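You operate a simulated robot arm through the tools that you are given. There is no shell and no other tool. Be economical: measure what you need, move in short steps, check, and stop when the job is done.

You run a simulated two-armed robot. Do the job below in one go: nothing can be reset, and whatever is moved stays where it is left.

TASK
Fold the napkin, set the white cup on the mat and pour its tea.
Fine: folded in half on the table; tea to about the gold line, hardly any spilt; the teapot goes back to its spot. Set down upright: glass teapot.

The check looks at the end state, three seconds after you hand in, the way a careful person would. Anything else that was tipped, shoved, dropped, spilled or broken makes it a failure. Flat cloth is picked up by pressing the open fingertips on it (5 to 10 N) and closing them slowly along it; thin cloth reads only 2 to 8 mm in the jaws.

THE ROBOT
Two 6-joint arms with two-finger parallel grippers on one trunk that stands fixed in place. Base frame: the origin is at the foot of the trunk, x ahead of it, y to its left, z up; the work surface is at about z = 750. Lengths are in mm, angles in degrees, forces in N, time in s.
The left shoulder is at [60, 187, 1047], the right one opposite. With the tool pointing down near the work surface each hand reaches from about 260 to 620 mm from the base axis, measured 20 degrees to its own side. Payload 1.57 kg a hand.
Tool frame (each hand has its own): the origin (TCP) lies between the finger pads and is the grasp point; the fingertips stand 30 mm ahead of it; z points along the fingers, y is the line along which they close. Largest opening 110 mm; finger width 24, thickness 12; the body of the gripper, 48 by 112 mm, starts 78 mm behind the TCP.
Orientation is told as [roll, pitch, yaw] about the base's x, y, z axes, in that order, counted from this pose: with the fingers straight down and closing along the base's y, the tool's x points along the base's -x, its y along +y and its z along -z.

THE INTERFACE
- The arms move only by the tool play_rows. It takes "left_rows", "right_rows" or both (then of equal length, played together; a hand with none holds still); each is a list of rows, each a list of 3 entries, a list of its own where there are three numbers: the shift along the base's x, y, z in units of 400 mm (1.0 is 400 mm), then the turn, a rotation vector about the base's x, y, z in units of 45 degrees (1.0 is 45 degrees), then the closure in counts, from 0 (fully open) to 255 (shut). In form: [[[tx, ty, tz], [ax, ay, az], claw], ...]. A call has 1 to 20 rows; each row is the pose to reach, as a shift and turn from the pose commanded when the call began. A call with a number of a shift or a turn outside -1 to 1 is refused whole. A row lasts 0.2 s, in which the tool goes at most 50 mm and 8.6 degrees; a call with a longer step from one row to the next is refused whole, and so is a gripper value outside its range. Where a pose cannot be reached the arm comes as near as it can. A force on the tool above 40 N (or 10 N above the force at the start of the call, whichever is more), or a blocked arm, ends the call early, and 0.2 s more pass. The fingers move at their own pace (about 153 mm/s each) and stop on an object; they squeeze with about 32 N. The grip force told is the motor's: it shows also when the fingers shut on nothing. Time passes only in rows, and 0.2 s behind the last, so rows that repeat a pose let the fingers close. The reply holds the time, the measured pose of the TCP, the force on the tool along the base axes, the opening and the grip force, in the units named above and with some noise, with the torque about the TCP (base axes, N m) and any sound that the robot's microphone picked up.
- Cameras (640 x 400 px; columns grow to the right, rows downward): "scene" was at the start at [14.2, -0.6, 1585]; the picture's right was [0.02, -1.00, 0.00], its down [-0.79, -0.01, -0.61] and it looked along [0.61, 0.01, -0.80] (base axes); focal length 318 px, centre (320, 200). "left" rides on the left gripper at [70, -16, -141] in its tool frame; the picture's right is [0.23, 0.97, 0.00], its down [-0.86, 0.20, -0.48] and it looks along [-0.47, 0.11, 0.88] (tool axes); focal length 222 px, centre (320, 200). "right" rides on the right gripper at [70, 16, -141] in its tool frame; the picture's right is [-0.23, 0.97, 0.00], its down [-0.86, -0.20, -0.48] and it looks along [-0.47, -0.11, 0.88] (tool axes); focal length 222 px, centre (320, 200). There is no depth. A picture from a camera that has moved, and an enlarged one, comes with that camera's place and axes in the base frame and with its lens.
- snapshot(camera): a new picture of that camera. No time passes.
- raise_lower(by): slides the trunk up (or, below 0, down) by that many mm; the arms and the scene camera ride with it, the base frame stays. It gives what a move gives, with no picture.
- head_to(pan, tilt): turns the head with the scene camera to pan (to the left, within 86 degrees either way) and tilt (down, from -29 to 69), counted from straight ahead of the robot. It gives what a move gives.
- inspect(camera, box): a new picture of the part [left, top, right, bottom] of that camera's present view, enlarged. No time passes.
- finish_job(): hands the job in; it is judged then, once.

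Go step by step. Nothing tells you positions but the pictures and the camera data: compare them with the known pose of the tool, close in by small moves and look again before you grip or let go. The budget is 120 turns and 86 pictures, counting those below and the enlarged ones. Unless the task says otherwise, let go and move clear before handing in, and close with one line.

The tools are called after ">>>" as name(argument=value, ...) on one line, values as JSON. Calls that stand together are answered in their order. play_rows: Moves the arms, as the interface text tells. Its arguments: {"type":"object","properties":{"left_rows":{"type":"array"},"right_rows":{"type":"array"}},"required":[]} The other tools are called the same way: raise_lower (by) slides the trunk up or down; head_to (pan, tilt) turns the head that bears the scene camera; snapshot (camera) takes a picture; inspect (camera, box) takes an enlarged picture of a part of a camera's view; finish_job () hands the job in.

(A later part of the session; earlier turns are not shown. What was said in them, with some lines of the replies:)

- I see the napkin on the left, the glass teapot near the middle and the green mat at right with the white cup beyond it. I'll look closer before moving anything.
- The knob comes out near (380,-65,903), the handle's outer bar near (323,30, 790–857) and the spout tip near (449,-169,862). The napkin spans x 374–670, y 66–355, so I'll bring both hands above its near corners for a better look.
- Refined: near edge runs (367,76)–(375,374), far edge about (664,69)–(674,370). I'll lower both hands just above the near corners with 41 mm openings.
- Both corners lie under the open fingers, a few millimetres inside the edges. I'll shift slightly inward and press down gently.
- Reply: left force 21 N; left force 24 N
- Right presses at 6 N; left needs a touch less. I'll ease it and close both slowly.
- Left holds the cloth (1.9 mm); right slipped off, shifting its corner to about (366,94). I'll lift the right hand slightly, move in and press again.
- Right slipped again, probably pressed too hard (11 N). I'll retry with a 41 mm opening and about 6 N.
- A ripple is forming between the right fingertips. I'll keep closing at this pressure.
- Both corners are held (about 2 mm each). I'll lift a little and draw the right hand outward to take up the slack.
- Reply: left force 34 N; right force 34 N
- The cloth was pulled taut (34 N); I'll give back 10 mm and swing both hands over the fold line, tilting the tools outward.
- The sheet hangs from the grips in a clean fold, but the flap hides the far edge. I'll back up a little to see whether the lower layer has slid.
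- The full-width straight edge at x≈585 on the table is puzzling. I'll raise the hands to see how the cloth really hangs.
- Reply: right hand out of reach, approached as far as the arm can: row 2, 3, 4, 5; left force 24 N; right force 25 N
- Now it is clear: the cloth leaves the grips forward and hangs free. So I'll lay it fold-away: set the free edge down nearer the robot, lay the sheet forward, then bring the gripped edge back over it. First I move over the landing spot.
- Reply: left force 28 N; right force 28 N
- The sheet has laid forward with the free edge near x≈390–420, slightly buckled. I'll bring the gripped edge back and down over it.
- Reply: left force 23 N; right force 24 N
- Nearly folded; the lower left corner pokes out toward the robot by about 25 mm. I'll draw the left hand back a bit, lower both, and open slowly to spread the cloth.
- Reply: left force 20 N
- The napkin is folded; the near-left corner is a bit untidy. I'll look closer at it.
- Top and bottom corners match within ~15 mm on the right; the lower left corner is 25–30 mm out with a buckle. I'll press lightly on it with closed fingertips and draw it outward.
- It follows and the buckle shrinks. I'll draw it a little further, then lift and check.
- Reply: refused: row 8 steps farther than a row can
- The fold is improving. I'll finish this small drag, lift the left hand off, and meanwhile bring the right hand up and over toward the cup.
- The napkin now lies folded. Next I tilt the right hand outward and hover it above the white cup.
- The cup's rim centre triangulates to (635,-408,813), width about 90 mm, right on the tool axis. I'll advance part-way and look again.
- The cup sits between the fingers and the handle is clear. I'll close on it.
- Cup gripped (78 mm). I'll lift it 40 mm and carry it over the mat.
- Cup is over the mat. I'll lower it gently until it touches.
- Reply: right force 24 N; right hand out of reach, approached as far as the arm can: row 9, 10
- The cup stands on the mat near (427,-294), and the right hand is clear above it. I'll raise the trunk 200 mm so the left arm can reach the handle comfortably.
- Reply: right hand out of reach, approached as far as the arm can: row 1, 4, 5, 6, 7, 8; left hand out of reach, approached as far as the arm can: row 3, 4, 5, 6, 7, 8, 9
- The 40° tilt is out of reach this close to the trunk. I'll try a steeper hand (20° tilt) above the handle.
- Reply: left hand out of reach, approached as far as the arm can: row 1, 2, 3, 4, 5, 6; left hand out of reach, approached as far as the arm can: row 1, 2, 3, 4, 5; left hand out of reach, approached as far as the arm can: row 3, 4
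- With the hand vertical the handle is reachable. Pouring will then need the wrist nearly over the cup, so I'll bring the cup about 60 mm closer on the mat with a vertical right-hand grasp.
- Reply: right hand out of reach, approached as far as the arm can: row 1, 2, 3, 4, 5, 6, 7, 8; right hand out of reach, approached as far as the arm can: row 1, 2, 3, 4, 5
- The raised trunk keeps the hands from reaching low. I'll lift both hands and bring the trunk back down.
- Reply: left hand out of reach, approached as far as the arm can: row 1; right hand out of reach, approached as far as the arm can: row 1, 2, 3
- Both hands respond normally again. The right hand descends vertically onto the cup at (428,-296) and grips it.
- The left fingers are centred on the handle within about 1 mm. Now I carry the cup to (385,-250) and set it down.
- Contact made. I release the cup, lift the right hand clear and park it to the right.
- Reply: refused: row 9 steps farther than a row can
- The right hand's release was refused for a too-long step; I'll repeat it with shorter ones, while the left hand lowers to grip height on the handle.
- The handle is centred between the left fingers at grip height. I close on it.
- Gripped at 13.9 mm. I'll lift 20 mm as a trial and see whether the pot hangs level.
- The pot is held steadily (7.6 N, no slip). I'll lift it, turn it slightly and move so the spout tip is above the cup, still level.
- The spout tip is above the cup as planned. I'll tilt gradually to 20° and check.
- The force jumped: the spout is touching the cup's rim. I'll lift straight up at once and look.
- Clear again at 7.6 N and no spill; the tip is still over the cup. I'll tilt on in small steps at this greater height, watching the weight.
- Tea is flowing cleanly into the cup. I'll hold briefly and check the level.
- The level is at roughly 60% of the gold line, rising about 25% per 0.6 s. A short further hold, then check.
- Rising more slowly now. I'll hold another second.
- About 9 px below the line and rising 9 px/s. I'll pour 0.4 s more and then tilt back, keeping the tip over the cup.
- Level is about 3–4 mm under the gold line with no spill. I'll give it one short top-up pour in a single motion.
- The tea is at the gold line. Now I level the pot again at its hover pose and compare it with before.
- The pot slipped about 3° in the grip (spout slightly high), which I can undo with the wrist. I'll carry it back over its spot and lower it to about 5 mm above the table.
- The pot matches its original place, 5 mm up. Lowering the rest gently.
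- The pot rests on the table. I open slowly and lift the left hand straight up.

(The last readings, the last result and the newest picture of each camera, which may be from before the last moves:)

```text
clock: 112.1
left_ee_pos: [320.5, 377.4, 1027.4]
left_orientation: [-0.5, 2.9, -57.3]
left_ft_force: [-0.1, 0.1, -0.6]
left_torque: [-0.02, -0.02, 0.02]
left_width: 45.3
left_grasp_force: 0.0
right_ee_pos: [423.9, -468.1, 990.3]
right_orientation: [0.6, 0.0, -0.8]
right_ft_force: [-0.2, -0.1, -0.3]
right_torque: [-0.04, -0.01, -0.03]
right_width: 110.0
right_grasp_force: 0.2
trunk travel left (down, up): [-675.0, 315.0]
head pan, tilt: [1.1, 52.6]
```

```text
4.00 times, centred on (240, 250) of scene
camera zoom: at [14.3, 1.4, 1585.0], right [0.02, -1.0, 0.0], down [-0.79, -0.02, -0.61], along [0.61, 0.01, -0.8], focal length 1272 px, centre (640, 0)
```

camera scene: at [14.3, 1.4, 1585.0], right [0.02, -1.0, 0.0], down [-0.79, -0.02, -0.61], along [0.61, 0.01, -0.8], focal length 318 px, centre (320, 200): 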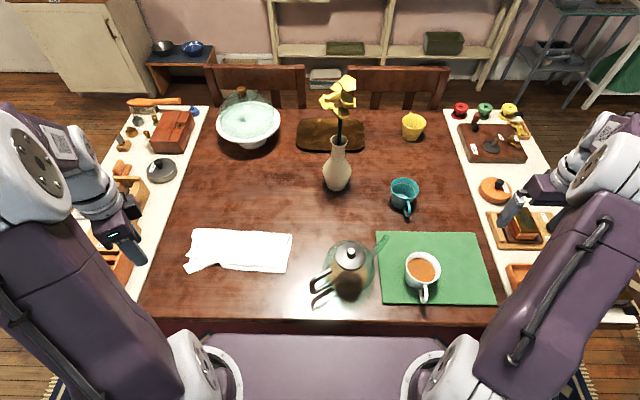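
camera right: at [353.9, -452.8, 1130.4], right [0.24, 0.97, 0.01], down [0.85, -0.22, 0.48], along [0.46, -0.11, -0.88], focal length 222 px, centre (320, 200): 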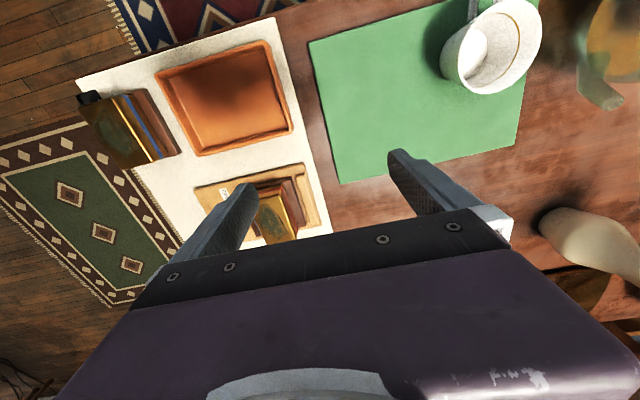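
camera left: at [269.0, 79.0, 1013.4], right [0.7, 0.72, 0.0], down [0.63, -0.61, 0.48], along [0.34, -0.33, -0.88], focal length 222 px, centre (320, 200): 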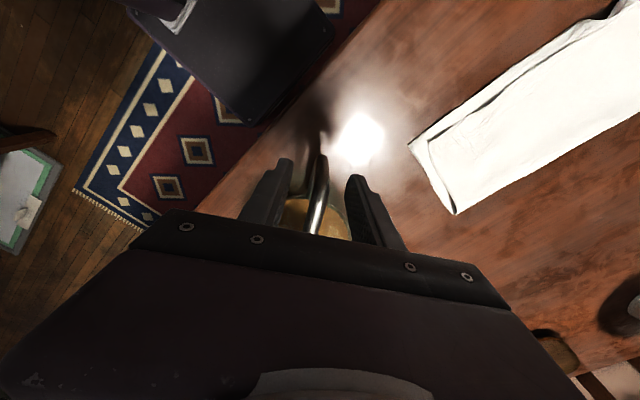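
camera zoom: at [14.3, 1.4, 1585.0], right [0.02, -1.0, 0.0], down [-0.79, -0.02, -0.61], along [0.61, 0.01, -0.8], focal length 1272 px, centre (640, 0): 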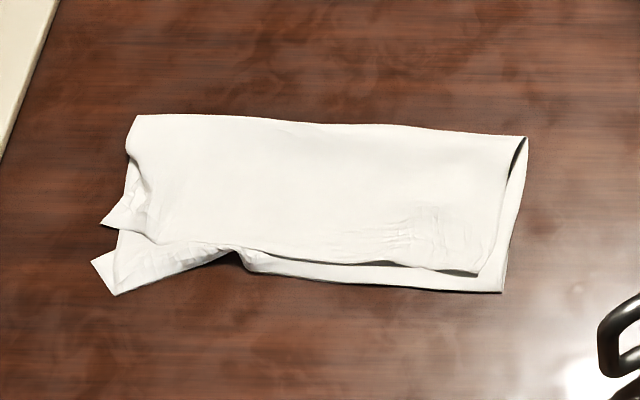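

Everything stands well; the napkin's upper left corner lies about 35 mm short of the lower one. I'll tidy it: press closed fingertips on that corner and draw it toward the near edge.

>>> play_rows(left_rows=[[[0.06, -0.004, -0.06], [-0.01, -0.007, 0], 255], [[0.13, -0.01, -0.14], [-0.02, -0.014, 0], 255], [[0.2, -0.016, -0.22], [-0.03, -0.021, 0], 255], [[0.27, -0.02, -0.3], [-0.04, -0.028, 0], 255], [[0.324, -0.0235, -0.39], [-0.056, -0.036, 0], 255], [[0.324, -0.0235, -0.49], [-0.056, -0.036, 0], 255], [[0.324, -0.0235, -0.568], [-0.056, -0.036, 0], 255], [[0.324, -0.0235, -0.595], [-0.056, -0.036, 0], 255], [[0.324, -0.0235, -0.605], [-0.056, -0.036, 0], 255], [[0.324, -0.0235, -0.61], [-0.056, -0.036, 0], 255], [[0.324, -0.0235, -0.61], [-0.056, -0.036, 0], 255]])

>>> inspect(camera="left", box=[180, 40, 500, 240])

```text
clock: 114.5
left_ee_pos: [449.6, 363.6, 783.9]
left_orientation: [-0.6, 0.1, -57.2]
left_ft_force: [-0.9, 0.4, 0.0]
left_torque: [-0.05, -0.02, 0.01]
left_width: 0.0
left_grasp_force: 21.5
right_ee_pos: [423.9, -468.4, 989.5]
right_orientation: [0.5, 0.1, -0.8]
right_ft_force: [0.3, -0.4, 0.3]
right_torque: [-0.02, 0.02, -0.01]
right_width: 110.3
right_grasp_force: 0.1
trunk travel left (down, up): [-675.0, 315.0]
head pan, tilt: [1.1, 52.6]
```

```text
2.00 times, centred on (340, 140) of left
camera zoom: at [399.5, 414.0, 926.4], right [0.7, 0.72, -0.01], down [0.63, -0.61, 0.48], along [0.34, -0.34, -0.88], focal length 444 px, centre (280, 320)
```

zoom: 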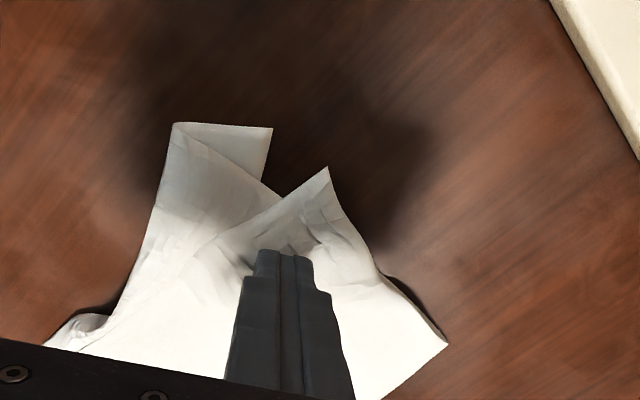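

>>> play_rows(left_rows=[[[0, 0, -0.004], [0, 0, 0], 255], [[0, 0, -0.0065], [0, 0, 0], 255], [[-0.015, 0, -0.0065], [0, 0, 0], 255], [[-0.03, 0, -0.0065], [0, 0, 0], 255], [[-0.045, -0.002, -0.0065], [0, 0, 0], 255], [[-0.06, -0.005, -0.0065], [0, 0, 0], 255], [[-0.075, -0.008, -0.0065], [0, 0, 0], 255]])

>>> inspect(camera="left", box=[180, 40, 500, 240])

```text
clock: 116.1
left_ee_pos: [420.6, 361.2, 782.6]
left_orientation: [-0.4, 0.0, -57.2]
left_ft_force: [0.9, -0.7, -0.3]
left_torque: [-0.02, 0.02, -0.01]
left_width: 0.1
left_grasp_force: 22.1
right_ee_pos: [423.1, -468.2, 989.1]
right_orientation: [0.7, 0.0, -0.7]
right_ft_force: [1.1, -0.5, 0.6]
right_torque: [-0.04, 0.05, -0.03]
right_width: 109.9
right_grasp_force: 0.1
trunk travel left (down, up): [-675.0, 315.0]
head pan, tilt: [1.1, 52.6]
```

```text
2.00 times, centred on (340, 140) of left
camera zoom: at [369.4, 411.2, 924.3], right [0.7, 0.72, -0.01], down [0.63, -0.61, 0.48], along [0.34, -0.34, -0.88], focal length 444 px, centre (280, 320)
```

zoom: 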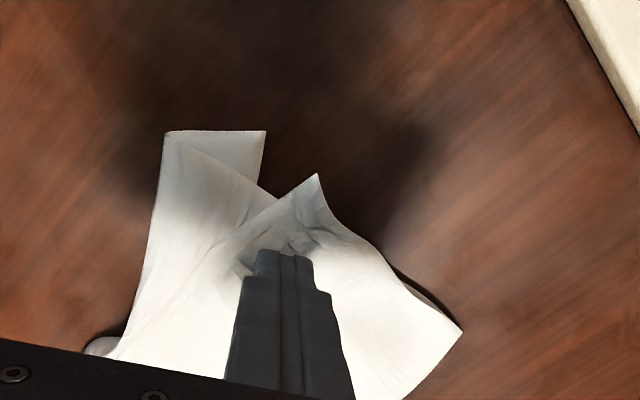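

Both layers moved together, so the offset remains. I'll instead press firmly on the exposed lower corner and push that forward.

>>> play_rows(left_rows=[[[0, 0, 0.03], [0, 0, 0], 255], [[-0.07, 0.01, 0.04], [0, 0, 0], 255], [[-0.138, 0.024, 0.03], [0, 0, 0], 255], [[-0.138, 0.024, 0.005], [0, 0, 0], 255], [[-0.138, 0.024, -0.002], [0, 0, 0], 255], [[-0.138, 0.024, -0.004], [0, 0, 0], 255], [[-0.138, 0.024, -0.004], [0, 0, 0], 255]])

```text
clock: 117.7
left_ee_pos: [364.6, 372.2, 781.2]
left_orientation: [-0.4, -0.1, -57.1]
left_ft_force: [0.4, -1.0, 7.0]
left_torque: [-0.02, -0.1, 0.0]
left_width: 0.3
left_grasp_force: 21.4
right_ee_pos: [423.5, -468.9, 989.1]
right_orientation: [0.6, -0.2, -0.8]
right_ft_force: [0.0, 0.0, -0.3]
right_torque: [-0.01, 0.03, -0.02]
right_width: 110.2
right_grasp_force: 0.1
trunk travel left (down, up): [-675.0, 315.0]
head pan, tilt: [1.1, 52.6]
```

>>> play_rows(left_rows=[[[0.014, 0.003, 0], [0, 0, 0], 255], [[0.028, 0.006, 0], [0, 0, 0], 255], [[0.042, 0.009, 0], [0, 0, 0], 255], [[0.056, 0.012, 0], [0, 0, 0], 255], [[0.068, 0.015, 0], [0, 0, 0], 255], [[0.068, 0.015, 0], [0, 0, 0], 255], [[0.068, 0.015, 0.04], [0, 0, 0], 255], [[0.05, 0.03, 0.12], [0, 0, 0], 255], [[0.03, 0.05, 0.22], [0, 0, 0], 255], [[0.0, 0.07, 0.32], [0, 0, 0], 255], [[-0.03, 0.09, 0.42], [0, 0, 0], 255], [[-0.05, 0.1, 0.5], [0, 0, 0], 255]])

>>> inspect(camera="scene", box=[160, 200, 320, 300])

```text
clock: 120.3
left_ee_pos: [344.2, 410.3, 981.1]
left_orientation: [-0.6, 0.0, -57.2]
left_ft_force: [-0.1, -0.1, 1.0]
left_torque: [0.02, 0.0, -0.01]
left_width: 0.1
left_grasp_force: 21.2
right_ee_pos: [422.8, -469.1, 988.4]
right_orientation: [0.6, -0.1, -0.8]
right_ft_force: [0.4, -0.8, -0.3]
right_torque: [-0.02, 0.04, 0.01]
right_width: 110.0
right_grasp_force: 0.1
trunk travel left (down, up): [-675.0, 315.0]
head pan, tilt: [1.1, 52.6]
```

```text
4.00 times, centred on (240, 250) of scene
camera zoom: at [13.5, -0.9, 1584.9], right [0.02, -1.0, 0.0], down [-0.79, -0.01, -0.61], along [0.61, 0.01, -0.79], focal length 1272 px, centre (640, 0)
```

zoom: 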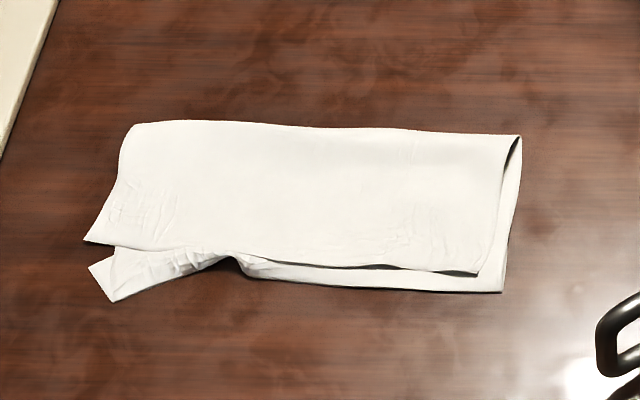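

The napkin now lies as a tidy half, the tea stands at the gold line in the white cup on the mat, and the teapot is upright back on its spot. Both hands are clear, so I hand in.

>>> finish_job()

```text
The job is handed in.
```

The napkin is folded in half, with the lower layer's near-left corner still sticking out a little. The white cup is on the mat, filled to about the gold line with no visible spill, and the teapot is upright on its original spot.
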